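You operate a simulated robot arm through the tools that you are given. There is no shell and no other tool. Be economical: measure what you need, move in short steps, check, and stop when the job is done.

The job below is to be done with a simulated robot arm. You get a single attempt, and the scene is never put back.

Task
Grind what is in the mortar, then stir in one big scoop of the order card's herb.
Fine: the scoop from its box; stir with the small scoop till no patch shows and leave it in; pestle and big scoop back, nothing spilt.
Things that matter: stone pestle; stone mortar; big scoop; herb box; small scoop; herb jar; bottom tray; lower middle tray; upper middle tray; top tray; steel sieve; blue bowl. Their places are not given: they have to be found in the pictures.

It is judged by the outcome, as a careful person would: the job done as asked, and still so three seconds after it is handed in. It fails if anything else is knocked over, pushed out of place, dropped, spilled or broken.

Robot
A 6-joint arm with a two-finger parallel gripper, fixed in place. Base frame: the origin is at the foot of the arm, x ahead of it, y to its left, z up; the work surface is at about z = 840. Lengths are in mm, angles in degrees, forces in N, time in s.
With the tool pointing down near the work surface it reaches from about 240 to 640 mm from the base axis. Its first joint turns from -66.0 to 66.0 degrees. Payload 2.7 kg.
The tool frame sits at the grasp point between the pads (the TCP): z along the fingers, y along the line on which they close. The tips reach 23 mm beyond it. The gripper opens to 94 mm. The fingers are 38 mm wide and 10 mm thick; the gripper's body (54 by 96 mm) begins 39 mm behind the TCP.
Orientation is told as [roll, pitch, yaw] about the base's x, y, z axes, in that order, counted from this pose: with the fingers straight down and closing along the base's y, the tool's x points along the base's -x, its y along +y and its z along -z.

Tools
- The arm moves only by the tool apply_moves. Its argument "deltas" is a list of rows, each an object of numbers (a shift or turn left out is 0, a gripper value left out holds the last): "x", "y", "z": the shift along the tool's x, y, z in units of 150 mm (1.0 is 150 mm); "ax", "ay", "az": the turn, a rotation vector about the tool's x, y, z in units of 90 degrees (1.0 is 90 degrees); "fingers": the finger opening in mm, from 0 to 94. In form: [{"x": .., "y": .., "z": .., "ax": .., "ay": .., "az": .., "fingers": ..}, ...]. A call has 1 to 20 rows; each row is the pose to reach, as a shift and turn from the pose commanded when the call began, along the tool's axes at that moment. A call with a number of a shift or a turn outside -1 to 1 is refused whole. Each row takes 0.2 s and may step no farther than 50 mm and 8.6 degrees from the row before; otherwise, or with a gripper value out of range, the whole call is refused. A pose out of reach is approached as far as the arm can. The call stops where the force on the tool passes 90 N (or 10 N more than at its start, if that is more) or the arm is blocked; 0.2 s more then pass. Each finger travels about 45 mm/s and halts on what it meets, pressing with about 36 N; the grip force reading is that of the motor and also rises with nothing between the fingers. The clock runs only during rows and for 0.2 s after the last one: add rows that repeat a pose to give the fingers time. It gives the time, the measured TCP pose, the force on the tool (base axes), the opening and the grip force at its end, in the units of the frame above (readings bear some noise).
- Cameras (640 x 400 px; columns grow to the right, rows downward): "scene" is fixed at [56.4, -420.1, 1400.2]; the picture's right is [0.91, -0.42, 0.00], its down [-0.25, -0.53, -0.81] and it looks along [0.34, 0.73, -0.59] (base axes); focal length 315 px, centre (320, 200). "wrist" rides on the gripper at [86, 16, -75] in the tool frame; the picture's right is [-0.18, 0.98, 0.00], its down [-0.58, -0.11, -0.81] and it looks along [-0.79, -0.15, 0.59] (tool axes); focal length 243 px, centre (320, 200).
- grab_frame(camera): a new picture of that camera. It takes no simulated time.
- pixel_to_xyz(camera, pixels): there is no depth. For up to 12 entries [column, row, z] of the newest picture of that camera ("zoom" is the newest enlarged one), the place [x, y] in the base frame at which the ray of that pixel passes the height z, good to about 3 mm. It takes no simulated time.
- zoom(camera, box): a new picture of the part [left, top, right, bottom] of that camera's present view, enlarged. It takes no simulated time.
- sign_off(): hands the job in; it is judged then, once.

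Work in short steps. Measure before you move; look again where a grasp or a placing could have gone wrong, and mend it. You have 80 turns and 46 pictures in all, those below and enlarged ones among them. Open the gripper and draw the arm clear of the work before you hand the job in, unless the task says otherwise; then end with one line.

The tools are called after "Emit:" as a command line: name --argument value ..., lists and objects as JSON in quotes. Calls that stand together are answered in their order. apply_moves: Moves the arm, as the interface text tells. Its arguments: {"type":"object","properties":{"deltas":{"type":"array","items":{"type":"object","properties":{"x":{"type":"number"},"y":{"type":"number"},"z":{"type":"number"},"ax":{"type":"number"},"ay":{"type":"number"},"az":{"type":"number"},"fingers":{"type":"number"}}}}},"required":["deltas"]} The other tools are called the same way: grab_frame (camera) takes a picture; pixel_to_xyz (camera, pixels) gives the place at which the rays of pixels pass given heights; zoom (camera, box) takes an enlarged picture of a part of a camera's view; sign_off () hands the job in.

At the start:

```text
time_s: 0.0
position: [346.1, -21.2, 1205.0]
tool_rot: [0.0, 0.0, -0.1]
wrist_force: [-0.3, -0.3, 0.0]
gripper_width: 93.5
grip_force: 0.1
```

scene: 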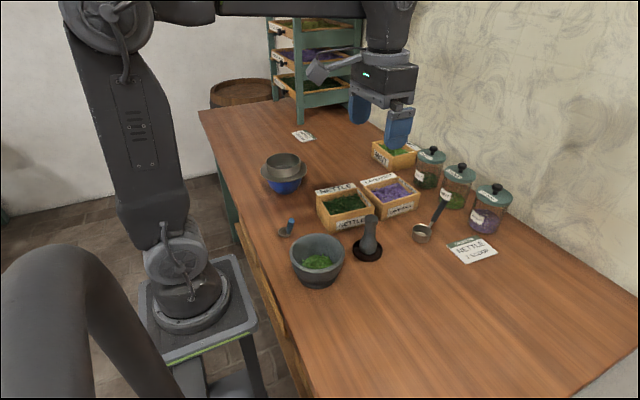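
wrist: 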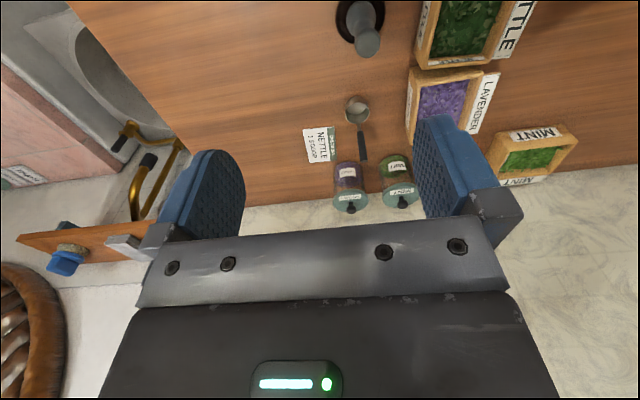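

The card near (470,250) seems to read NETTLE; I zoom in on the work area to check it and to locate the tools.

Emit:
zoom --camera "scene" --box '[250, 140, 410, 300]'

Emit:
zoom --camera "scene" --box '[370, 130, 530, 290]'

```text
2.50 times, centred on (330, 220) of scene
```

zoom: 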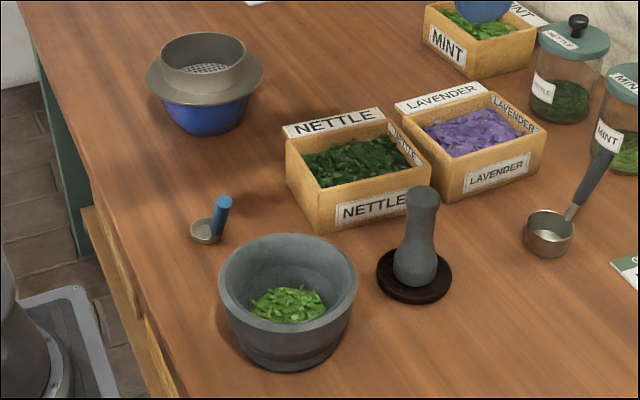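

```text
2.50 times, centred on (450, 210) of scene
```

zoom: 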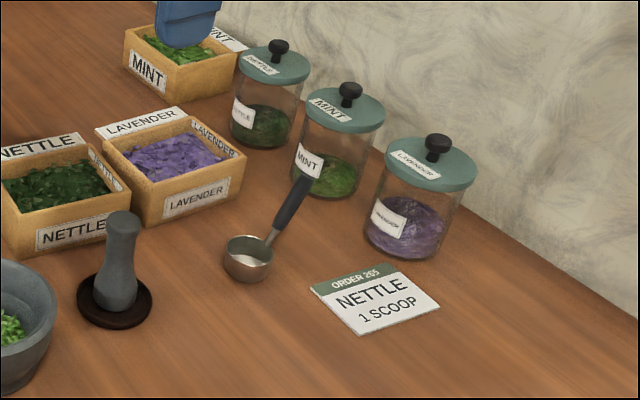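

The card reads NETTLE, 1 SCOOP. I take rays for the pestle, mortar, scoops, and nettle box corners.

Emit:
pixel_to_xyz --camera "scene" --pixels '[[367.6, 251.5, 845], [371.2, 216, 960], [371.2, 216, 980], [289.6, 250, 920], [344.8, 250, 920], [317, 234, 920], [317, 273.5, 920], [318, 284, 840], [283, 235, 842], [291, 219, 880], [421, 236, 860], [442, 204, 900]]'

Emit:
pixel_to_xyz --camera "scene" --pixels '[[330, 233.5, 840], [374, 218.5, 840], [316.5, 201, 900], [331.5, 213.5, 900], [372, 198.5, 900], [356, 188, 900], [330, 213, 890], [403, 197, 900], [422, 196, 900], [285, 172, 920], [285, 186, 880], [323, 215, 900]]'

Emit:
grab_frame --camera "wrist"

```text
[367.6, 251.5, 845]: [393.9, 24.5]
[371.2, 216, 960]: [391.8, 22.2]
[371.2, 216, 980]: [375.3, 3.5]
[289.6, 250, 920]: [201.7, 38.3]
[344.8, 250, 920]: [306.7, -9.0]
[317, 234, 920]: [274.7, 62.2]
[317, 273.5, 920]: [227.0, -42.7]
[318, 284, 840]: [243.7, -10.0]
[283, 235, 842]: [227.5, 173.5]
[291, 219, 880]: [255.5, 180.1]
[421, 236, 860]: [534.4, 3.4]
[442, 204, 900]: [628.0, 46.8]
```

```text
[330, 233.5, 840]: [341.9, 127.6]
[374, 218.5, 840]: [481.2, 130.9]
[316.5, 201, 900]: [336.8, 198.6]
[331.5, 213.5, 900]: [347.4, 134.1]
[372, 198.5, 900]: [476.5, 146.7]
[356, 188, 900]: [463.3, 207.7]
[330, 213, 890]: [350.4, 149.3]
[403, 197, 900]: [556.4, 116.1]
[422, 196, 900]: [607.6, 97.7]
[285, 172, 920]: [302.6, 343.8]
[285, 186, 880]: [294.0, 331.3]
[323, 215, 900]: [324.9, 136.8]
```

```text
41 pictures are left
```

wrist: 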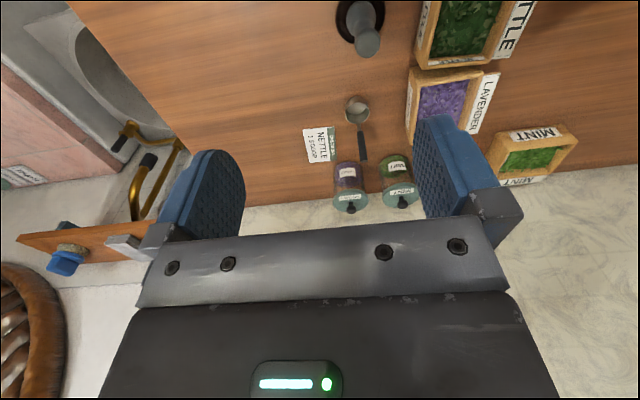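

Rotating the tool by yaw +90 puts the wrist camera on the -y side looking to +y, over mortar, pestle, box and small scoop. I turn in place, high above everything.

Emit:
apply_moves --deltas '[{"az": -0.09}, {"az": -0.18}, {"az": -0.27}, {"az": -0.36}, {"az": -0.45}, {"az": -0.54}, {"az": -0.63}, {"az": -0.72}, {"az": -0.81}, {"az": -0.9}, {"az": -1.0}, {"az": -1.0}]'

Emit:
grab_frame --camera "wrist"

```text
refused: row 11 steps farther than a row can; nothing moved
```

```text
40 pictures are left
```

wrist: 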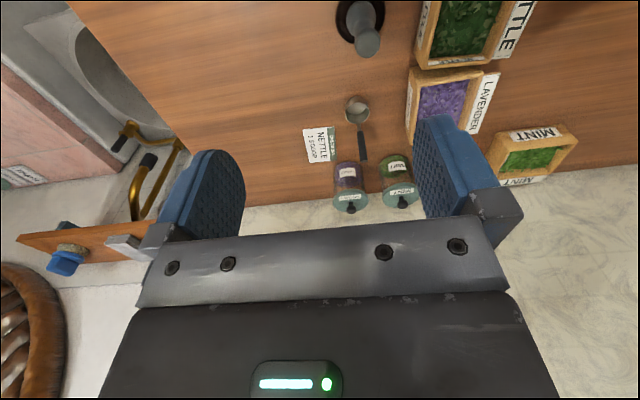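

The call was refused for its last step (9°), so nothing moved; I resend it with even steps, then look afterwards.

Emit:
apply_moves --deltas '[{"az": -0.09}, {"az": -0.18}, {"az": -0.27}, {"az": -0.36}, {"az": -0.45}, {"az": -0.54}, {"az": -0.63}, {"az": -0.72}, {"az": -0.81}, {"az": -0.9}, {"az": -0.95}, {"az": -1.0}, {"az": -1.0}]'

```text
time_s: 2.8
position: [345.4, -21.7, 1206.2]
tool_rot: [-0.2, -0.1, 90.1]
wrist_force: [0.0, 0.4, 0.3]
gripper_width: 94.1
grip_force: 0.1
```

The turn reached yaw 90; now I look through the wrist camera.

Emit:
grab_frame --camera "wrist"

```text
39 pictures are left
```

wrist: 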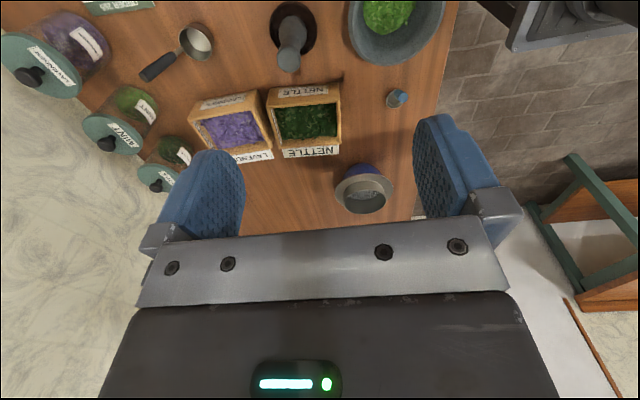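

The view is good but cropped at the top. I move 75 mm to -y and 150 mm down for closer measurement.

Emit:
apply_moves --deltas '[{"x": 0.17, "z": 0.25}, {"x": 0.34, "z": 0.5}, {"x": 0.5, "z": 0.75}, {"x": 0.5, "z": 1.0}, {"x": 0.5, "z": 1.0}]'

Emit:
grab_frame --camera "wrist"

```text
time_s: 4.0
position: [343.4, -95.5, 1054.8]
tool_rot: [-0.1, 0.0, 90.1]
wrist_force: [0.8, 0.3, -0.1]
gripper_width: 93.9
grip_force: 0.0
```

```text
38 pictures are left
```

wrist: 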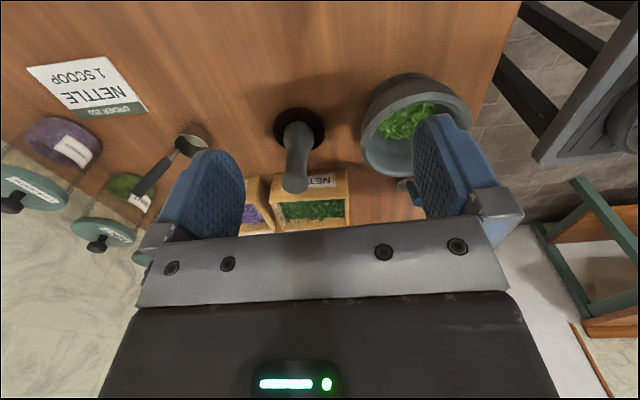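

I zoom on the pestle and mortar, and separately the big scoop.

Emit:
zoom --camera "wrist" --box '[250, 60, 490, 210]'

Emit:
zoom --camera "wrist" --box '[90, 90, 250, 210]'

```text
2.67 times, centred on (370, 135) of wrist
```

zoom: 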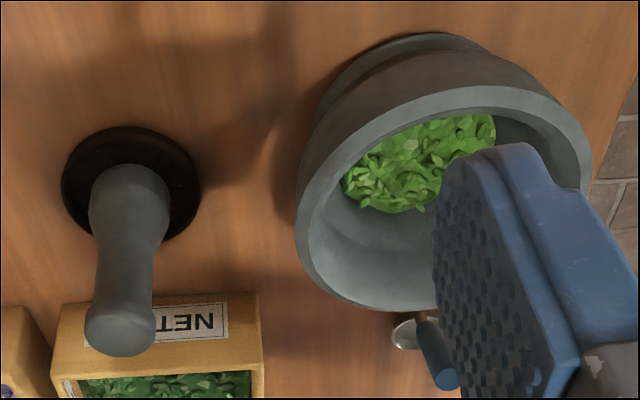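

```text
3.33 times, centred on (170, 150) of wrist
```

zoom: 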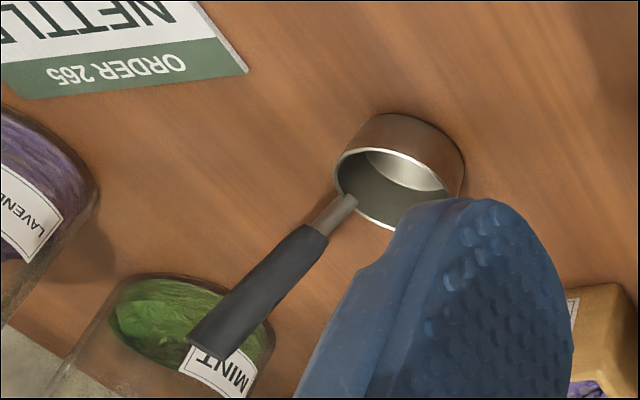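

I intersect wrist rays at several heights for comparison with the scene rays.

Emit:
pixel_to_xyz --camera "wrist" --pixels '[[299.1, 129, 845], [295, 183, 940], [295, 183, 970], [416.5, 134.6, 900], [416.5, 134.6, 920], [409.4, 73, 840], [194, 147, 870], [135.5, 193.5, 900], [135.5, 193.5, 930], [195.5, 124.5, 840], [361, 135, 905], [471.6, 130, 905]]'

Emit:
pixel_to_xyz --camera "scene" --pixels '[[371, 215.5, 940], [371, 215.5, 970], [317, 251, 900], [317, 253, 910], [443.2, 202.8, 900], [443.2, 202.8, 930], [422, 230, 870], [422, 230, 880], [317.5, 286, 840]]'

```text
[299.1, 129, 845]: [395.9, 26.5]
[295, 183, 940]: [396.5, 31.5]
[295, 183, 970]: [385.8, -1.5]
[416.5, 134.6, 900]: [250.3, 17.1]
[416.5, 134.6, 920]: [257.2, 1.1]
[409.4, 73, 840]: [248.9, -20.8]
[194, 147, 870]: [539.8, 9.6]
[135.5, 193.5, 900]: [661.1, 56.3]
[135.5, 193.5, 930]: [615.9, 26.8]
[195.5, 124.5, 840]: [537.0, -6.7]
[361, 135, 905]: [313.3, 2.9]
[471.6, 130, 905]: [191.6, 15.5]
```

```text
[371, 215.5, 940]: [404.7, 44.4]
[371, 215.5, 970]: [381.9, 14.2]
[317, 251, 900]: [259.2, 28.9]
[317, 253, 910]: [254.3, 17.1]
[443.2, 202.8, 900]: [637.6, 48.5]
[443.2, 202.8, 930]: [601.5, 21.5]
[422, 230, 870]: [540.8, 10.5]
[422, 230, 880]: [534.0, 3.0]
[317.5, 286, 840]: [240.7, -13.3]
```

Pestle axis is about (395, 26), top z≈950; mortar centre ≈(253, 15), rim ≈908; big scoop cup (540, 8), handle end ≈(637, 45, 907). I move over the pestle, staying above it.

Emit:
apply_moves --deltas '[{"x": -0.27, "y": -0.11}, {"x": -0.54, "y": -0.22}, {"x": -0.813, "y": -0.33}, {"x": -0.813, "y": -0.33, "z": 0.2}, {"x": -0.813, "y": -0.33, "z": 0.4}, {"x": -0.813, "y": -0.33, "z": 0.4}]'

Emit:
grab_frame --camera "wrist"

Emit:
zoom --camera "scene" --box '[290, 130, 450, 290]'

```text
time_s: 5.4
position: [393.6, 25.6, 994.9]
tool_rot: [-0.1, -0.1, 90.0]
wrist_force: [-0.1, -0.4, 0.0]
gripper_width: 94.0
grip_force: 0.1
```

```text
35 pictures are left
```

wrist: 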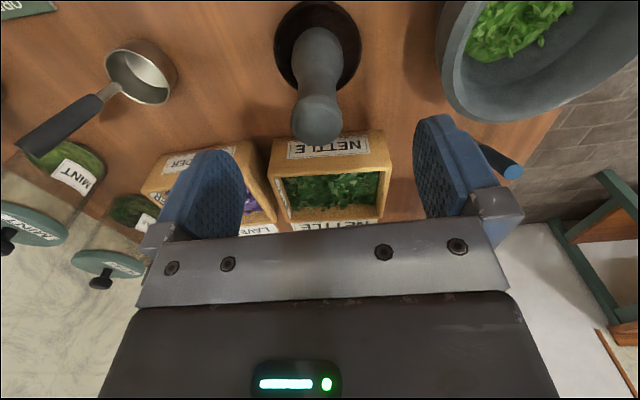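

```text
2.50 times, centred on (370, 210) of scene
```

zoom: 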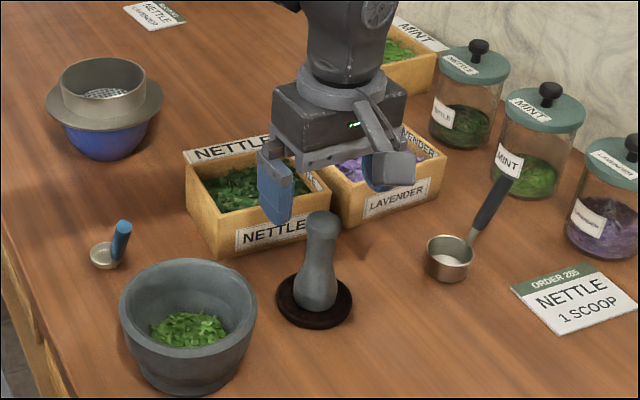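

The pestle top at (318,120) matches where the tool axis passes z≈950, so the alignment is good. I go down 64 mm and close slowly on the pestle head.

Emit:
apply_moves --deltas '[{"z": 0.2, "fingers": 60}, {"z": 0.36, "fingers": 50}, {"z": 0.42, "fingers": 50}, {"z": 0.42, "fingers": 38}, {"z": 0.42, "fingers": 30}, {"z": 0.42, "fingers": 20}, {"z": 0.42, "fingers": 10}, {"z": 0.42, "fingers": 10}, {"z": 0.42, "fingers": 10}, {"z": 0.42, "fingers": 10}]'

```text
time_s: 7.6
position: [394.2, 25.4, 931.8]
tool_rot: [-0.1, -0.1, 90.0]
wrist_force: [0.3, -0.7, -0.2]
gripper_width: 31.3
grip_force: 36.1
```

Gripped at 31 mm. I lift 98 mm, then move over the mortar centre near (254, 15).

Emit:
apply_moves --deltas '[{"z": -0.15, "fingers": 10}, {"z": -0.35}, {"z": -0.55}, {"z": -0.65}, {"z": -0.65, "y": 0.2}, {"z": -0.65, "y": 0.45, "x": 0.03}, {"z": -0.65, "y": 0.7, "x": 0.05}, {"z": -0.65, "y": 0.93, "x": 0.07}, {"z": -0.65, "y": 0.93, "x": 0.07}]'

Emit:
grab_frame --camera "wrist"

Emit:
zoom --camera "scene" --box '[230, 130, 390, 290]'

```text
time_s: 9.6
position: [254.2, 13.7, 1027.1]
tool_rot: [-0.1, 0.0, 89.9]
wrist_force: [0.0, -0.4, -1.6]
gripper_width: 31.4
grip_force: 36.0
```

```text
33 pictures are left
```

wrist: 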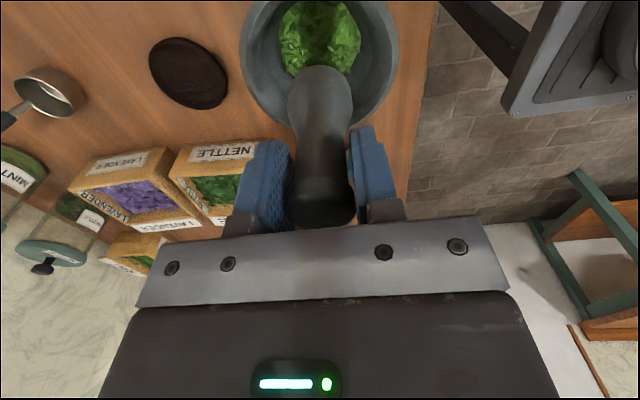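

```text
2.50 times, centred on (310, 210) of scene
```

zoom: 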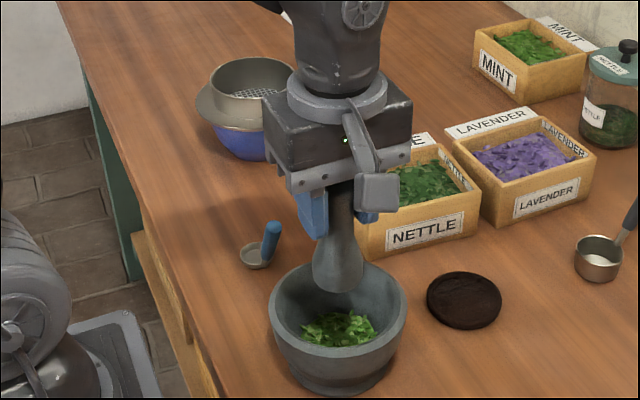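

The rim spans columns 240–400, centred at 320 — aligned in x. I check y with the herb centre and the rim's far points.

Emit:
pixel_to_xyz --camera "wrist" --pixels '[[320, 38, 868], [240, 48, 908], [400, 48, 908], [345, 130, 908], [290, 128, 908], [188, 73, 845]]'

```text
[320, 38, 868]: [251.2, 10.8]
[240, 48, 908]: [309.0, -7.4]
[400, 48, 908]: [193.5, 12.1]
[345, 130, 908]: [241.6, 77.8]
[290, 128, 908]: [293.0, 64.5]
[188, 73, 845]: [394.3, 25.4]
```

Mortar centre ≈(252, 16). I lower the pestle in with small steps at the end, to feel for contact.

Emit:
apply_moves --deltas '[{"z": 0.2, "x": -0.013}, {"z": 0.4, "x": -0.013}, {"z": 0.46, "x": -0.013}, {"z": 0.49, "x": -0.013}, {"z": 0.51, "x": -0.013}, {"z": 0.51, "x": -0.013}]'

```text
time_s: 11.0
position: [255.7, 15.3, 951.6]
tool_rot: [-0.1, -0.1, 90.1]
wrist_force: [0.4, 0.0, -2.7]
gripper_width: 31.3
grip_force: 36.0
```

No contact yet at z=952; I continue down in small steps.

Emit:
apply_moves --deltas '[{"z": 0.02}, {"z": 0.04}, {"z": 0.05}, {"z": 0.06}, {"z": 0.07}, {"z": 0.07}]'

```text
time_s: 12.4
position: [256.1, 16.9, 942.9]
tool_rot: [-0.1, 0.0, 90.1]
wrist_force: [-0.2, 0.0, -1.7]
gripper_width: 31.1
grip_force: 35.9
```

Still free at 943; a little farther down.

Emit:
apply_moves --deltas '[{"z": 0.013}, {"z": 0.027}, {"z": 0.04}, {"z": 0.04}]'

Emit:
zoom --camera "scene" --box '[250, 170, 390, 300]'

```text
time_s: 13.4
position: [256.4, 16.4, 937.9]
tool_rot: [-0.3, -0.1, 90.0]
wrist_force: [0.8, -0.6, 31.9]
gripper_width: 31.2
grip_force: 35.8
```

```text
3.08 times, centred on (320, 235) of scene
```

zoom: 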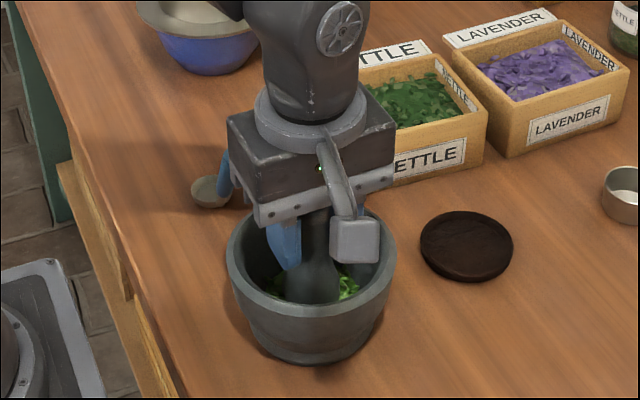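

Contact at 32 N with the pestle on the floor of the mortar, fingertips clear of the rim. I grind with circles of 8 mm radius at this pressure.

Emit:
apply_moves --deltas '[{"x": 0.053, "y": 0}, {"x": 0.038, "y": 0.038}, {"x": 0, "y": 0.053}, {"x": -0.038, "y": 0.038}, {"x": -0.053, "y": 0}, {"x": -0.038, "y": -0.038}, {"x": 0, "y": -0.053}, {"x": 0.038, "y": -0.038}, {"x": 0.053, "y": 0}, {"x": 0.038, "y": 0.038}, {"x": 0, "y": 0.053}, {"x": -0.038, "y": 0.038}, {"x": -0.053, "y": 0}, {"x": -0.038, "y": -0.038}, {"x": 0, "y": -0.053}, {"x": 0.038, "y": -0.038}, {"x": 0.053, "y": 0}, {"x": 0, "y": 0}]'

Emit:
grab_frame --camera "wrist"

```text
time_s: 17.2
position: [256.4, 15.8, 935.5]
tool_rot: [-0.1, 0.1, 90.1]
wrist_force: [0.0, -0.3, -1.3]
gripper_width: 30.8
grip_force: 36.1
```

```text
30 pictures are left
```

wrist: 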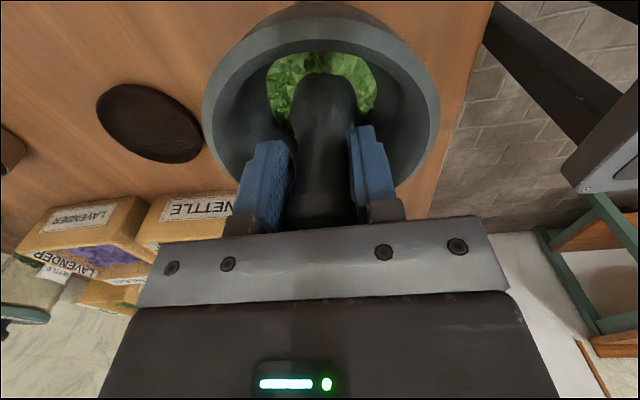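

The force is gone and z dropped to 935.5, so the leaf layer has given way (or the pestle crept). I press 3 mm lower and go on with wider circles.

Emit:
apply_moves --deltas '[{"z": 0.01}, {"z": 0.02}, {"x": 0.053, "y": 0, "z": 0.02}, {"x": 0.038, "y": 0.038, "z": 0.02}, {"x": 0, "y": 0.053, "z": 0.02}, {"x": -0.038, "y": 0.038, "z": 0.02}, {"x": -0.053, "y": 0, "z": 0.02}, {"x": -0.038, "y": -0.038, "z": 0.02}, {"x": 0, "y": -0.053, "z": 0.02}, {"x": 0.055, "y": -0.055, "z": 0.02}, {"x": 0.08, "y": 0, "z": 0.02}, {"x": 0.055, "y": 0.055, "z": 0.02}, {"x": 0, "y": 0.08, "z": 0.02}, {"x": -0.055, "y": 0.055, "z": 0.02}, {"x": -0.08, "y": 0, "z": 0.02}, {"x": -0.055, "y": -0.055, "z": 0.02}, {"x": 0, "y": -0.08, "z": 0.02}, {"x": 0.055, "y": -0.055, "z": 0.02}, {"x": 0.03, "y": 0, "z": 0.02}, {"x": 0, "y": 0, "z": 0.02}]'

```text
time_s: 21.4
position: [256.4, 17.2, 933.4]
tool_rot: [-0.1, 0.0, 90.0]
wrist_force: [1.1, -8.5, 17.8]
gripper_width: 30.7
grip_force: 35.8
```

There is steady contact at 18 N. I run another round of circles, then lift to look at the contents.

Emit:
apply_moves --deltas '[{"x": 0.053, "y": 0}, {"x": 0.038, "y": 0.038}, {"x": 0, "y": 0.053}, {"x": -0.038, "y": 0.038}, {"x": -0.053, "y": 0}, {"x": -0.038, "y": -0.038}, {"x": 0, "y": -0.08}, {"x": 0.055, "y": -0.055}, {"x": 0.08, "y": 0}, {"x": 0.055, "y": 0.055}, {"x": 0, "y": 0.08}, {"x": -0.055, "y": 0.055}, {"x": -0.08, "y": 0}, {"x": -0.055, "y": -0.055}, {"x": 0, "y": -0.053}, {"x": 0.038, "y": -0.038}, {"x": 0.03, "y": 0}, {"x": 0, "y": 0}]'

Emit:
apply_moves --deltas '[{"z": -0.1}, {"z": -0.3}, {"z": -0.5}, {"z": -0.62}, {"z": -0.62}]'

Emit:
grab_frame --camera "wrist"

Emit:
zoom --camera "scene" --box '[250, 170, 390, 300]'

```text
time_s: 25.2
position: [255.3, 16.6, 933.5]
tool_rot: [-0.1, -0.1, 90.0]
wrist_force: [-0.2, 0.3, -1.1]
gripper_width: 30.6
grip_force: 35.8
```

```text
time_s: 26.4
position: [255.0, 17.3, 1025.3]
tool_rot: [0.0, -0.1, 90.0]
wrist_force: [0.1, 0.9, -1.5]
gripper_width: 30.9
grip_force: 35.9
```

```text
29 pictures are left
```

wrist: 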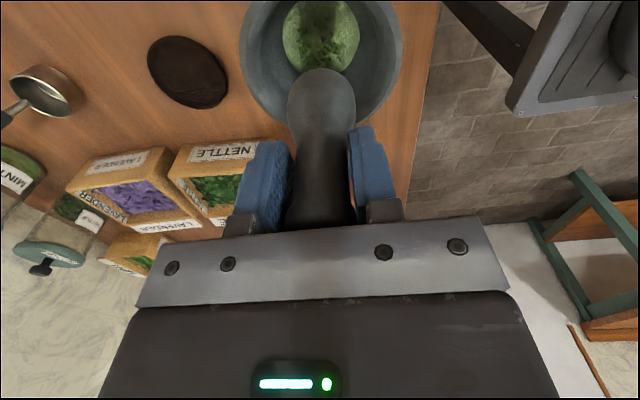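

```text
3.08 times, centred on (320, 235) of scene
```

zoom: 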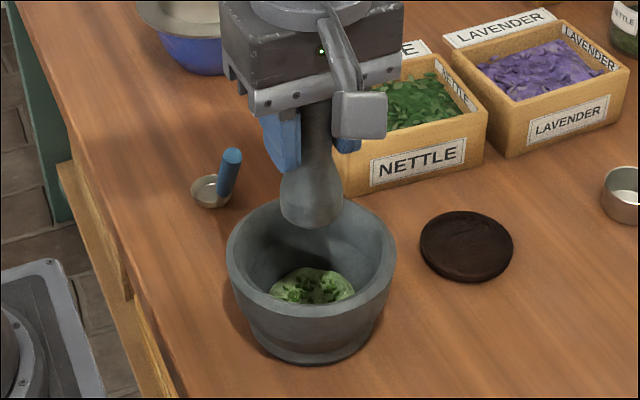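

The leaves are partly ground to powder with leafy bits left. I go down again 2 mm deeper and keep grinding.

Emit:
apply_moves --deltas '[{"z": 0.2}, {"z": 0.4}, {"z": 0.55}, {"z": 0.61}, {"z": 0.63}, {"z": 0.64}, {"z": 0.64}]'

Emit:
apply_moves --deltas '[{"x": 0.053, "y": 0}, {"x": 0.038, "y": 0.038}, {"x": 0, "y": 0.053}, {"x": -0.038, "y": 0.038}, {"x": -0.053, "y": 0}, {"x": -0.038, "y": -0.038}, {"x": 0, "y": -0.08}, {"x": 0.055, "y": -0.055}, {"x": 0.08, "y": 0}, {"x": 0.055, "y": 0.055}, {"x": 0, "y": 0.08}, {"x": -0.055, "y": 0.055}, {"x": -0.08, "y": 0}, {"x": -0.055, "y": -0.055}, {"x": 0, "y": -0.053}, {"x": 0.038, "y": -0.038}, {"x": 0.03, "y": 0}, {"x": 0, "y": 0.03}, {"x": -0.03, "y": 0}, {"x": 0, "y": 0}]'

Emit:
apply_moves --deltas '[{"z": 0.01}, {"x": 0.053, "y": 0, "z": 0.01}, {"x": 0.038, "y": 0.038, "z": 0.01}, {"x": 0, "y": 0.053, "z": 0.01}, {"x": -0.038, "y": 0.038, "z": 0.01}, {"x": -0.053, "y": 0, "z": 0.01}, {"x": -0.038, "y": -0.038, "z": 0.01}, {"x": 0, "y": -0.08, "z": 0.01}, {"x": 0.055, "y": -0.055, "z": 0.01}, {"x": 0.08, "y": 0, "z": 0.01}, {"x": 0.055, "y": 0.055, "z": 0.01}, {"x": 0, "y": 0.08, "z": 0.01}, {"x": -0.055, "y": 0.055, "z": 0.01}, {"x": -0.08, "y": 0, "z": 0.01}, {"x": -0.055, "y": -0.055, "z": 0.01}, {"x": 0, "y": -0.053, "z": 0.01}, {"x": 0.038, "y": -0.038, "z": 0.01}, {"x": 0.03, "y": 0, "z": 0.01}, {"x": 0, "y": 0.03, "z": 0.01}, {"x": 0, "y": 0, "z": 0.01}]'

Emit:
apply_moves --deltas '[{"z": -0.1}, {"z": -0.3}, {"z": -0.5}, {"z": -0.65}, {"z": -0.65}]'

Emit:
zoom --camera "scene" --box '[250, 170, 390, 300]'

```text
time_s: 28.0
position: [256.2, 17.5, 931.1]
tool_rot: [-0.2, -0.1, 90.0]
wrist_force: [-2.5, -3.7, 32.0]
gripper_width: 30.8
grip_force: 36.3
```

```text
time_s: 32.2
position: [256.0, 14.4, 930.4]
tool_rot: [-0.1, 0.0, 90.0]
wrist_force: [0.4, 0.8, -1.2]
gripper_width: 30.2
grip_force: 35.9
```

```text
time_s: 36.4
position: [254.4, 17.4, 929.8]
tool_rot: [-0.1, 0.0, 90.1]
wrist_force: [-0.4, -0.7, -2.1]
gripper_width: 30.5
grip_force: 36.4
```

```text
time_s: 37.6
position: [254.2, 17.4, 1028.7]
tool_rot: [0.0, 0.0, 90.1]
wrist_force: [0.9, -0.1, -2.5]
gripper_width: 30.4
grip_force: 35.7
```

```text
3.08 times, centred on (320, 235) of scene
```

zoom: 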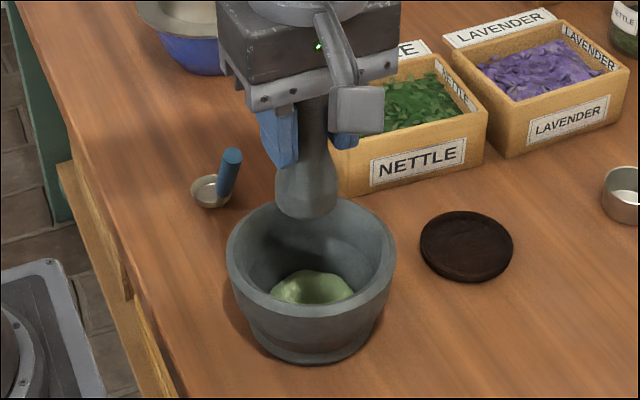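

The herb is now a smooth powder. I carry the pestle back over its dark rest at (394.5, 25.5) and lower most of the way.

Emit:
apply_moves --deltas '[{"y": -0.25, "x": -0.015}, {"y": -0.5, "x": -0.03}, {"y": -0.75, "x": -0.045}, {"y": -0.93, "x": -0.057}, {"y": -0.93, "x": -0.057}, {"y": -0.93, "x": -0.057, "z": 0.3}, {"y": -0.93, "x": -0.057, "z": 0.5}, {"y": -0.93, "x": -0.057, "z": 0.58}, {"y": -0.93, "x": -0.057, "z": 0.6}, {"y": -0.93, "x": -0.057, "z": 0.6}]'

```text
time_s: 39.8
position: [392.9, 24.9, 936.1]
tool_rot: [-0.1, -0.1, 90.0]
wrist_force: [-0.1, -0.7, -2.4]
gripper_width: 30.7
grip_force: 35.5
```

I'm over the rest at z=936, free; I go down in 1–1.5 mm steps toward contact.

Emit:
apply_moves --deltas '[{"z": 0.01}, {"z": 0.02}, {"z": 0.03}, {"z": 0.04}, {"z": 0.04}]'

Emit:
zoom --camera "scene" --box '[310, 170, 450, 300]'

```text
time_s: 41.0
position: [395.4, 24.5, 931.3]
tool_rot: [-0.1, 0.1, 90.1]
wrist_force: [0.2, -0.6, -3.3]
gripper_width: 30.7
grip_force: 36.4
```

```text
3.08 times, centred on (380, 235) of scene
```

zoom: 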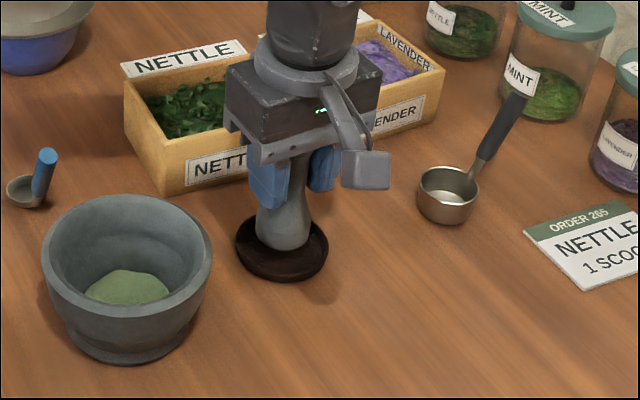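

Still hanging just above the rest; I lower farther in 1 mm steps.

Emit:
apply_moves --deltas '[{"z": 0.007}, {"z": 0.014}, {"z": 0.02}, {"z": 0.027}, {"z": 0.027}]'

```text
time_s: 42.2
position: [394.9, 25.3, 926.3]
tool_rot: [-0.1, -0.1, 90.0]
wrist_force: [-0.1, 0.1, -2.2]
gripper_width: 30.4
grip_force: 35.9
```

Still no contact at 926; I repeat.

Emit:
apply_moves --deltas '[{"z": 0.007}, {"z": 0.014}, {"z": 0.02}, {"z": 0.027}, {"z": 0.027}]'

```text
time_s: 43.4
position: [394.5, 24.0, 923.4]
tool_rot: [-0.1, 0.1, 90.0]
wrist_force: [1.5, -0.3, -1.8]
gripper_width: 30.4
grip_force: 36.1
```

No contact yet; another 4 mm in small steps.

Emit:
apply_moves --deltas '[{"z": 0.007}, {"z": 0.014}, {"z": 0.02}, {"z": 0.027}, {"z": 0.027}]'

Emit:
zoom --camera "scene" --box '[320, 190, 420, 280]'

```text
time_s: 44.6
position: [395.1, 25.4, 917.7]
tool_rot: [-0.1, 0.0, 90.0]
wrist_force: [-0.3, 0.2, -2.6]
gripper_width: 30.5
grip_force: 36.8
```

```text
4.44 times, centred on (370, 235) of scene
```

zoom: 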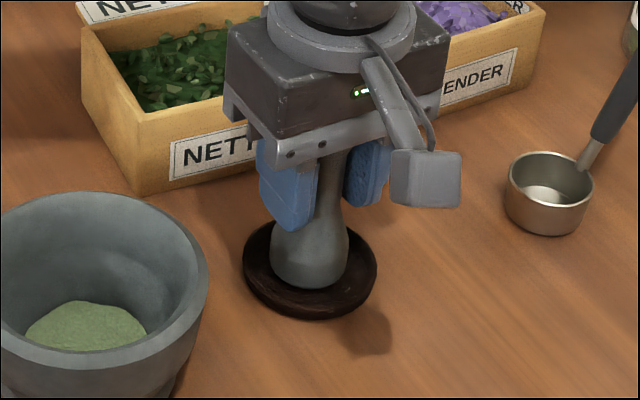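

The pestle's lower edge in the scene (≈(368,255)) is now at its original level; contact must be close. Two more millimetres in small steps.

Emit:
apply_moves --deltas '[{"z": 0.006}, {"z": 0.012}, {"z": 0.018}, {"z": 0.018}]'

```text
time_s: 45.6
position: [395.2, 25.0, 917.3]
tool_rot: [-0.2, -0.1, 90.0]
wrist_force: [-3.8, -3.5, 16.9]
gripper_width: 30.5
grip_force: 36.1
```

Contact (17 N): the pestle stands on its rest. I open to 60 mm and rise straight up.

Emit:
apply_moves --deltas '[{"z": -0.004, "fingers": 36}, {"z": -0.004, "fingers": 44}, {"z": -0.004, "fingers": 60}, {"z": -0.004, "fingers": 60}, {"z": -0.15, "fingers": 60}, {"z": -0.4, "fingers": 60}, {"z": -0.7, "fingers": 60}, {"z": -0.95, "fingers": 80}, {"z": -0.95, "fingers": 80}]'

Emit:
zoom --camera "scene" --box '[270, 130, 480, 300]'

```text
time_s: 47.6
position: [394.8, 27.9, 1057.8]
tool_rot: [-0.1, 0.0, 90.0]
wrist_force: [-0.3, 0.1, 0.4]
gripper_width: 80.1
grip_force: 0.0
```

```text
2.35 times, centred on (375, 215) of scene
```

zoom: 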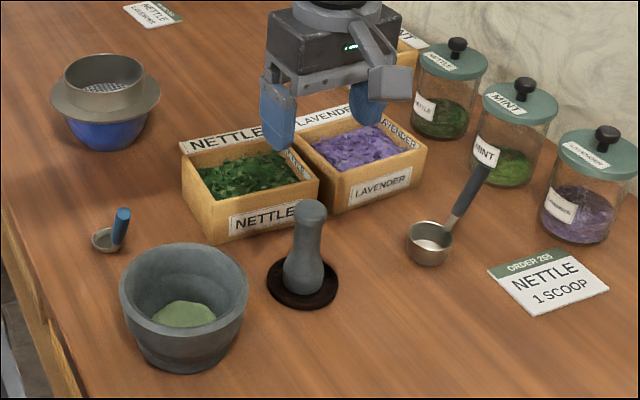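

The pestle stands on its rest, and everything else is in place. Next I check the jars near the scoop handle, and the other card at the back.

Emit:
pixel_to_xyz --camera "scene" --pixels '[[454, 204, 845], [460, 173, 940], [462, 168, 955], [427, 182, 845], [488, 222, 845], [493, 196, 940], [443.2, 202.8, 905]]'

Emit:
zoom --camera "scene" --box '[270, 110, 350, 160]'

Emit:
zoom --camera "scene" --box '[400, 160, 500, 260]'

```text
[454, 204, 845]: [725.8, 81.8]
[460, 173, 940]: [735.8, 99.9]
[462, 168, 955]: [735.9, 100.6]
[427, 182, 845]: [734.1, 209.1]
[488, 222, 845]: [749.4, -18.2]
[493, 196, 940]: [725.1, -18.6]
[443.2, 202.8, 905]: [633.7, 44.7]
```

```text
8.00 times, centred on (310, 135) of scene
```

zoom: 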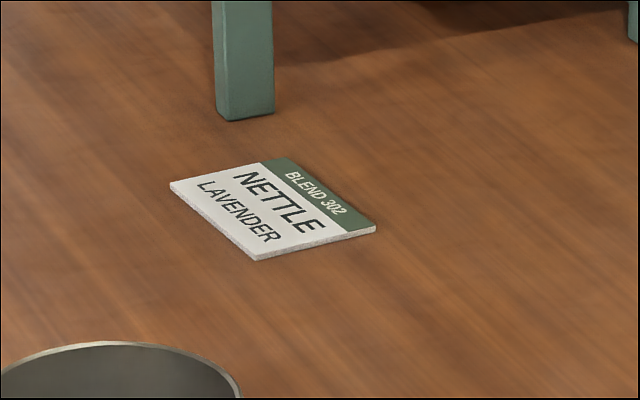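

```text
4.00 times, centred on (450, 210) of scene
```

zoom: 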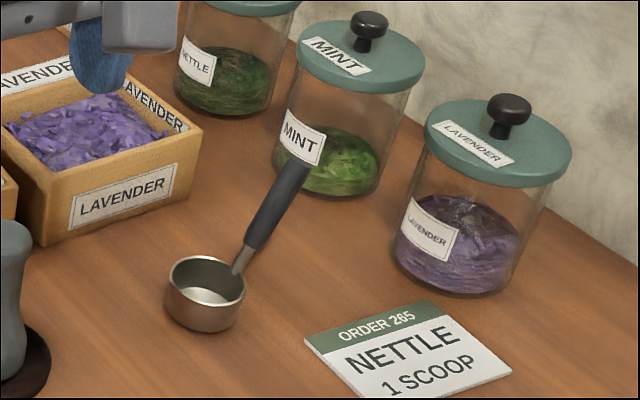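

The back card is just a blend label; order 265 (nettle, 1 scoop) stands. I move toward the big scoop handle while turning to yaw 20 so the fingers close across the handle.

Emit:
apply_moves --deltas '[{"y": -0.1, "az": 0.09}, {"y": -0.2, "az": 0.18}, {"y": -0.3, "az": 0.27}, {"y": -0.4, "az": 0.36}, {"y": -0.5, "az": 0.45}, {"y": -0.6, "az": 0.54}, {"y": -0.7, "az": 0.63}, {"y": -0.8, "az": 0.72}, {"y": -0.9, "az": 0.778}, {"y": -0.9, "az": 0.778}]'

Emit:
grab_frame --camera "wrist"

```text
time_s: 49.8
position: [529.5, 25.8, 1056.1]
tool_rot: [0.0, -0.1, 19.9]
wrist_force: [-1.1, 0.3, 0.6]
gripper_width: 79.9
grip_force: 0.0
```

```text
21 pictures are left
```

wrist: 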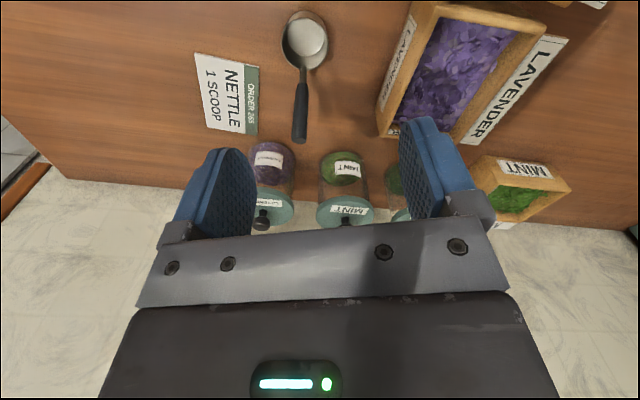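

The scoop lies straight along the view: cup (304,40), handle end (300,138). I measure it.

Emit:
pixel_to_xyz --camera "wrist" --pixels '[[304, 40, 870], [283, 40, 870], [327, 40, 870], [302, 85, 878], [302, 85, 885], [300, 136, 900], [300, 136, 907], [300, 136, 915], [304, 72, 870]]'

Emit:
pixel_to_xyz --camera "scene" --pixels '[[422, 230, 865], [422, 230, 870], [435.5, 219.5, 878], [435.5, 219.5, 885], [443, 203, 900], [443, 203, 907], [443, 203, 915]]'

```text
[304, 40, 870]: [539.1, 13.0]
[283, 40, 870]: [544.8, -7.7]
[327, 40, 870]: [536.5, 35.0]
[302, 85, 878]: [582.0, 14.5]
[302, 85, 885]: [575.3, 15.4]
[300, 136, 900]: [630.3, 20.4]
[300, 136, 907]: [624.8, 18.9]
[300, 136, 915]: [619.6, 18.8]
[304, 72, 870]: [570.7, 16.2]
```

```text
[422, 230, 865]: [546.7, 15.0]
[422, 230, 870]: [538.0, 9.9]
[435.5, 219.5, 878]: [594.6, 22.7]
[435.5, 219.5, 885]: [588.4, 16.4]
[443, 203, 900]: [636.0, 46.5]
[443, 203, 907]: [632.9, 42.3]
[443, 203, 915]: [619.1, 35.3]
```

Both cameras now agree: cup ≈(540,11), handle end ≈(606,21,930), so the handle slopes ~50° at azimuth ~9°. I go above the handle's upper part (592,19) at yaw 9 and check.

Emit:
apply_moves --deltas '[{"x": -0.19, "y": -0.09, "az": 0.06, "z": 0.1}, {"x": -0.376, "y": -0.185, "az": 0.122, "z": 0.3}, {"x": -0.376, "y": -0.185, "az": 0.122, "z": 0.5, "fingers": 60}, {"x": -0.376, "y": -0.185, "az": 0.122, "z": 0.62, "fingers": 60}, {"x": -0.376, "y": -0.185, "az": 0.122, "z": 0.62, "fingers": 60}]'

Emit:
grab_frame --camera "wrist"

```text
time_s: 51.0
position: [595.9, 17.8, 964.1]
tool_rot: [0.0, -0.1, 9.0]
wrist_force: [-0.3, 0.5, 0.8]
gripper_width: 59.8
grip_force: 0.1
```

```text
20 pictures are left
```

wrist: 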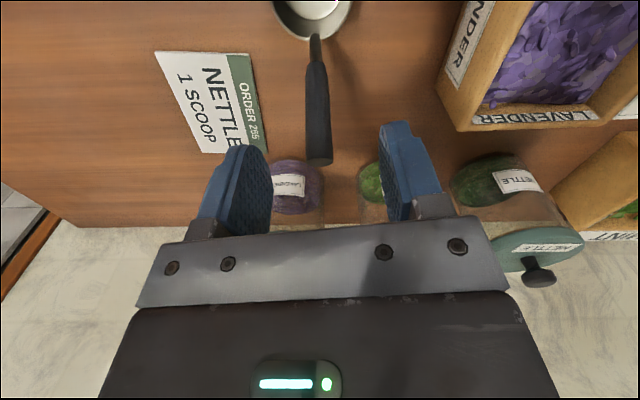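

The handle is centred (column 318) between the fingers. I descend 52 mm and close on it.

Emit:
apply_moves --deltas '[{"z": 0.15, "fingers": 60}, {"z": 0.28}, {"z": 0.347}, {"z": 0.347, "fingers": 40}, {"z": 0.347, "fingers": 25}, {"z": 0.347, "fingers": 12}, {"z": 0.347, "fingers": 4}, {"z": 0.347, "fingers": 4}, {"z": 0.347, "fingers": 4}]'

Emit:
zoom --camera "scene" --box '[380, 150, 500, 260]'

```text
time_s: 53.0
position: [594.4, 17.7, 912.4]
tool_rot: [0.0, -0.2, 9.0]
wrist_force: [0.8, 0.3, -0.2]
gripper_width: 16.6
grip_force: 36.0
```

```text
3.64 times, centred on (440, 205) of scene
```

zoom: 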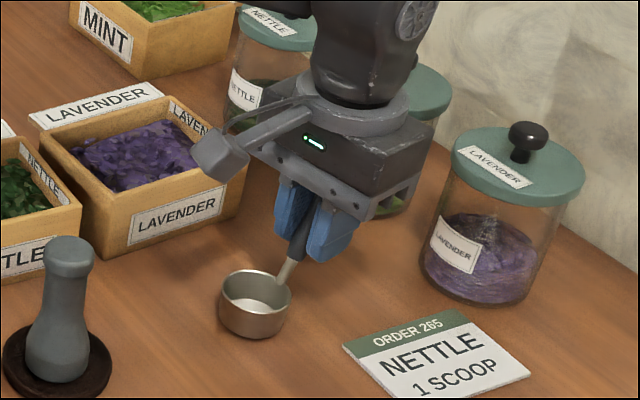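

The handle is gripped (16.6 mm), cup undisturbed; return pose is TCP (594.4, 17.7, 912.4), yaw 9. I measure the nettle box's corners from the scene before lifting.

Emit:
pixel_to_xyz --camera "scene" --pixels '[[330, 233.6, 840], [374.8, 223.2, 840], [329.2, 217.2, 885], [374, 208.8, 885], [357.2, 188, 885], [317.2, 200, 885], [329.2, 217.2, 892], [374, 208.8, 892]]'

Emit:
apply_moves --deltas '[{"z": -0.1}, {"z": -0.3}, {"z": -0.5}, {"z": -0.7}, {"z": -0.8}, {"z": -0.8}]'

```text
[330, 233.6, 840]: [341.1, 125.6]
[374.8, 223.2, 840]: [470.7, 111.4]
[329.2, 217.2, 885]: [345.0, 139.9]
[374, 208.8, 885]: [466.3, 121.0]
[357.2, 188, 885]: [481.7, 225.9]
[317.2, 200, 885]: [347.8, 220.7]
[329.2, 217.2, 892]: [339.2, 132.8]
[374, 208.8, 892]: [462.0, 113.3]
```

```text
time_s: 54.4
position: [595.9, 17.0, 1032.7]
tool_rot: [0.0, -0.1, 9.0]
wrist_force: [-0.2, 0.0, -0.6]
gripper_width: 16.2
grip_force: 35.3
```

Box top ≈893, centre ≈(404,168), long axis at about -7°. I carry the empty scoop level at height to above the box, turning to yaw -7.

Emit:
apply_moves --deltas '[{"x": 0.1, "y": 0.15, "az": 0.03}, {"x": 0.25, "y": 0.4, "az": 0.07}, {"x": 0.4, "y": 0.65, "az": 0.11}, {"x": 0.52, "y": 0.85, "az": 0.15}, {"x": 0.617, "y": 1.0, "az": 0.178}, {"x": 0.617, "y": 1.0, "az": 0.178}]'

Emit:
grab_frame --camera "wrist"

Emit:
zoom --camera "scene" --box '[290, 120, 430, 240]'

```text
time_s: 55.8
position: [476.0, 156.6, 1033.4]
tool_rot: [0.1, -0.1, -7.2]
wrist_force: [0.2, -0.2, -0.6]
gripper_width: 16.1
grip_force: 36.0
```

```text
18 pictures are left
```

wrist: 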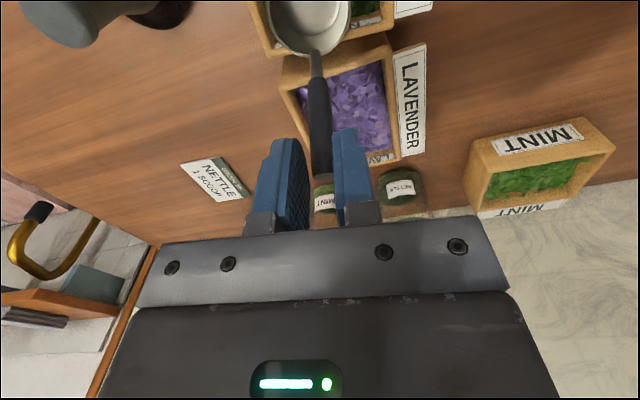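

```text
3.33 times, centred on (360, 180) of scene
```

zoom: 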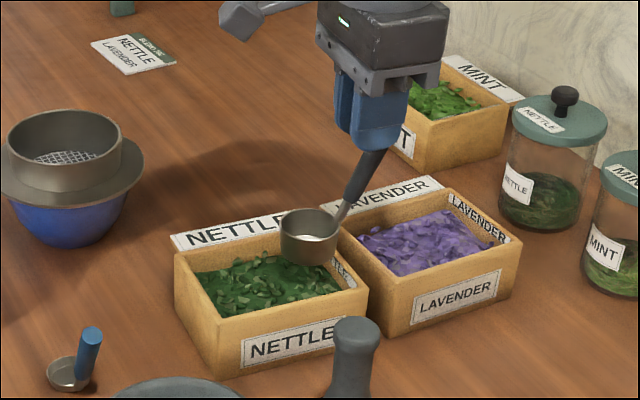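

The cup shows at (308,28) in the wrist view, with the box's far end behind it. I measure the cup and the box walls from both views.

Emit:
pixel_to_xyz --camera "wrist" --pixels '[[308, 25, 990], [266, 25, 990], [350, 25, 990], [270, 57, 893], [393, 36, 893], [383, 27, 893]]'

Emit:
pixel_to_xyz --camera "zoom" --pixels '[[175, 258, 893], [217, 323, 893], [368, 292, 893], [330, 240, 893], [308, 220, 990], [215, 318, 880], [345, 290, 880], [200, 270, 880], [220, 376, 840]]'

```text
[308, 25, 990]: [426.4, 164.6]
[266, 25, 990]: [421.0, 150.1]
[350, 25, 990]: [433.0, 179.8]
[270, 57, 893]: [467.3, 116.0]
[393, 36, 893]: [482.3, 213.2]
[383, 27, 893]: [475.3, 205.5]
```

```text
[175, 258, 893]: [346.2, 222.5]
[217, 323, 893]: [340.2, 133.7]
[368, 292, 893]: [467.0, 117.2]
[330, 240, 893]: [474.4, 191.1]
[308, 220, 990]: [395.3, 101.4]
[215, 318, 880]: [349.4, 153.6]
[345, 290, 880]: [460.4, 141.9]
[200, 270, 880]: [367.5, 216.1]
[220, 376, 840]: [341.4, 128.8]
```

The rays put the cup rim near z≈948 rather than 990, so the scoop may have slid or turned in the grip. I take a close look at it.

Emit:
zoom --camera "scene" --box '[330, 120, 410, 200]'

Emit:
zoom --camera "wrist" --box '[230, 0, 410, 240]'

```text
5.00 times, centred on (370, 160) of scene
```

zoom: 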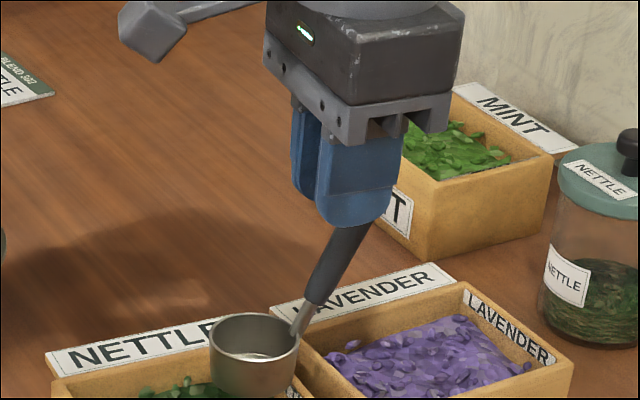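

```text
1.67 times, centred on (320, 120) of wrist
```

zoom: 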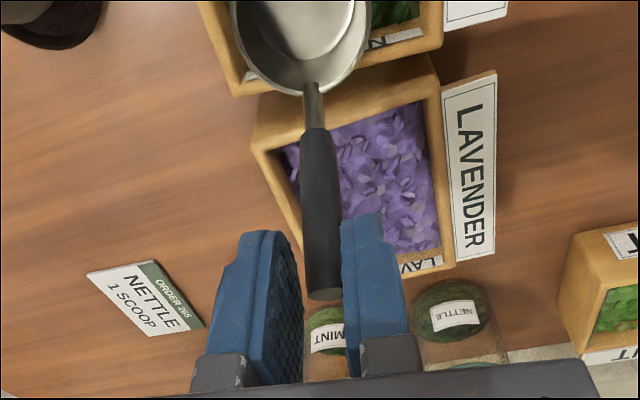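

The cup is level, but the scoop slid ~35 mm down in the grip; its handle end is now near the fingertips. I carry it gently back to its own spot to set it down and grip it lower.

Emit:
apply_moves --deltas '[{"x": -0.05, "y": -0.05, "az": -0.01}, {"x": -0.15, "y": -0.16, "az": -0.03}, {"x": -0.27, "y": -0.29, "az": -0.06}, {"x": -0.39, "y": -0.42, "az": -0.09}, {"x": -0.51, "y": -0.55, "az": -0.12}, {"x": -0.63, "y": -0.68, "az": -0.15}, {"x": -0.73, "y": -0.79, "az": -0.17}, {"x": -0.776, "y": -0.845, "az": -0.178}, {"x": -0.776, "y": -0.845, "az": -0.178}, {"x": -0.776, "y": -0.845, "az": -0.178, "z": 0.15}, {"x": -0.776, "y": -0.845, "az": -0.178, "z": 0.3}, {"x": -0.776, "y": -0.845, "az": -0.178, "z": 0.4}, {"x": -0.776, "y": -0.845, "az": -0.178, "z": 0.4}]'

Emit:
zoom --camera "scene" --box '[380, 150, 500, 260]'

```text
time_s: 58.6
position: [579.1, 10.8, 973.1]
tool_rot: [0.0, -0.1, 9.1]
wrist_force: [1.0, -0.3, 0.9]
gripper_width: 16.4
grip_force: 36.3
```

```text
3.64 times, centred on (440, 205) of scene
```

zoom: 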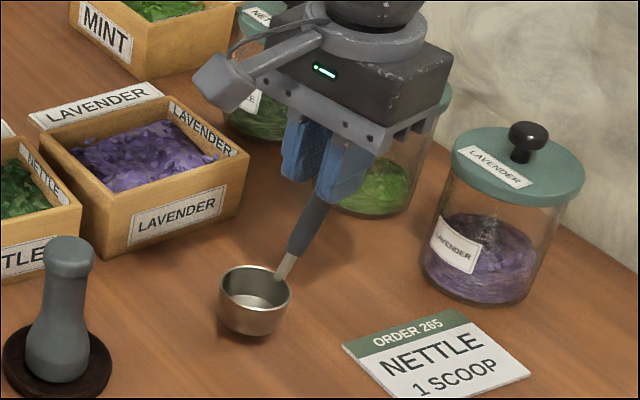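

The cup looks about where it stood, still slightly above the table. I lower in small steps until it touches.

Emit:
apply_moves --deltas '[{"y": 0.02, "x": -0.01, "z": 0.01}, {"y": 0.04, "x": -0.01, "z": 0.02}, {"y": 0.04, "x": -0.01, "z": 0.035}, {"y": 0.04, "x": -0.01, "z": 0.05}, {"y": 0.04, "x": -0.01, "z": 0.06}, {"y": 0.04, "x": -0.01, "z": 0.06}]'

```text
time_s: 60.0
position: [578.2, 17.3, 965.0]
tool_rot: [0.1, -0.1, 9.0]
wrist_force: [0.1, 0.2, -1.2]
gripper_width: 16.2
grip_force: 35.7
```

No contact yet at 965; I continue down slowly.

Emit:
apply_moves --deltas '[{"z": 0.013}, {"z": 0.027}, {"z": 0.04}, {"z": 0.053}, {"z": 0.067}, {"z": 0.067}]'

```text
time_s: 61.4
position: [581.1, 17.6, 957.2]
tool_rot: [0.0, -0.6, 9.0]
wrist_force: [7.7, -0.8, 23.9]
gripper_width: 16.2
grip_force: 35.5
```

The cup is on the table (24 N). I open, descend 53 mm along the handle and grip it lower, near its middle.

Emit:
apply_moves --deltas '[{"z": -0.008, "fingers": 20}, {"z": -0.008, "fingers": 30}, {"z": -0.008, "fingers": 50}, {"z": -0.008, "fingers": 50}, {"x": -0.02, "z": 0.12, "fingers": 50}, {"x": -0.04, "z": 0.26, "fingers": 50}, {"x": -0.04, "z": 0.353, "fingers": 50}, {"x": -0.04, "z": 0.353, "fingers": 50}]'

Emit:
zoom --camera "scene" --box '[390, 170, 490, 250]'

```text
time_s: 63.2
position: [584.8, 19.1, 902.5]
tool_rot: [0.0, -0.4, 9.1]
wrist_force: [2.2, 0.3, 10.5]
gripper_width: 50.1
grip_force: 0.1
```

```text
5.00 times, centred on (440, 210) of scene
```

zoom: 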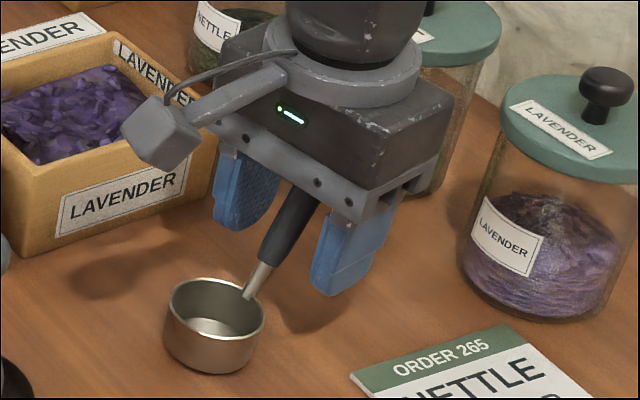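

A 10 N push shows the handle end is touching the palm. I back off 6 mm, then close and lift slowly by 25 mm to check for slip.

Emit:
apply_moves --deltas '[{"z": -0.02, "fingers": 50}, {"z": -0.04, "fingers": 50}, {"z": -0.04, "fingers": 36}, {"z": -0.04, "fingers": 24}, {"z": -0.04, "fingers": 12}, {"z": -0.04, "fingers": 2}, {"z": -0.04, "fingers": 0}, {"z": -0.04, "fingers": 0}, {"z": -0.04, "fingers": 0}, {"z": -0.04, "fingers": 0}]'

Emit:
apply_moves --deltas '[{"z": -0.02}, {"z": -0.05}, {"z": -0.09}, {"z": -0.13}, {"z": -0.17}, {"z": -0.17}]'

Emit:
zoom --camera "scene" --box '[390, 170, 490, 250]'

```text
time_s: 65.4
position: [583.4, 19.3, 907.6]
tool_rot: [0.1, -0.1, 9.0]
wrist_force: [0.6, 0.2, -0.2]
gripper_width: 16.5
grip_force: 35.9
```

```text
time_s: 66.8
position: [584.2, 18.6, 934.7]
tool_rot: [0.0, 0.0, 9.0]
wrist_force: [-0.3, 0.1, -1.1]
gripper_width: 16.7
grip_force: 36.6
```

```text
5.00 times, centred on (440, 210) of scene
```

zoom: 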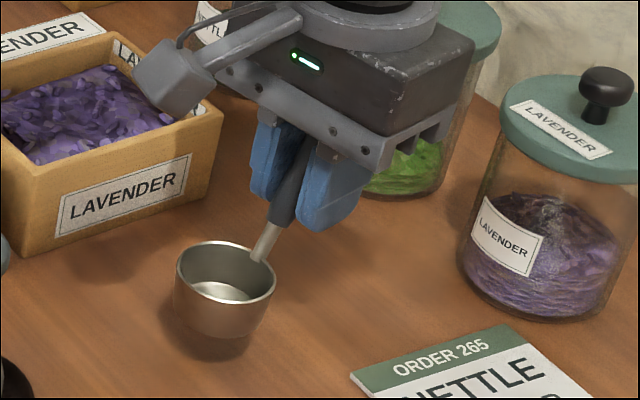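

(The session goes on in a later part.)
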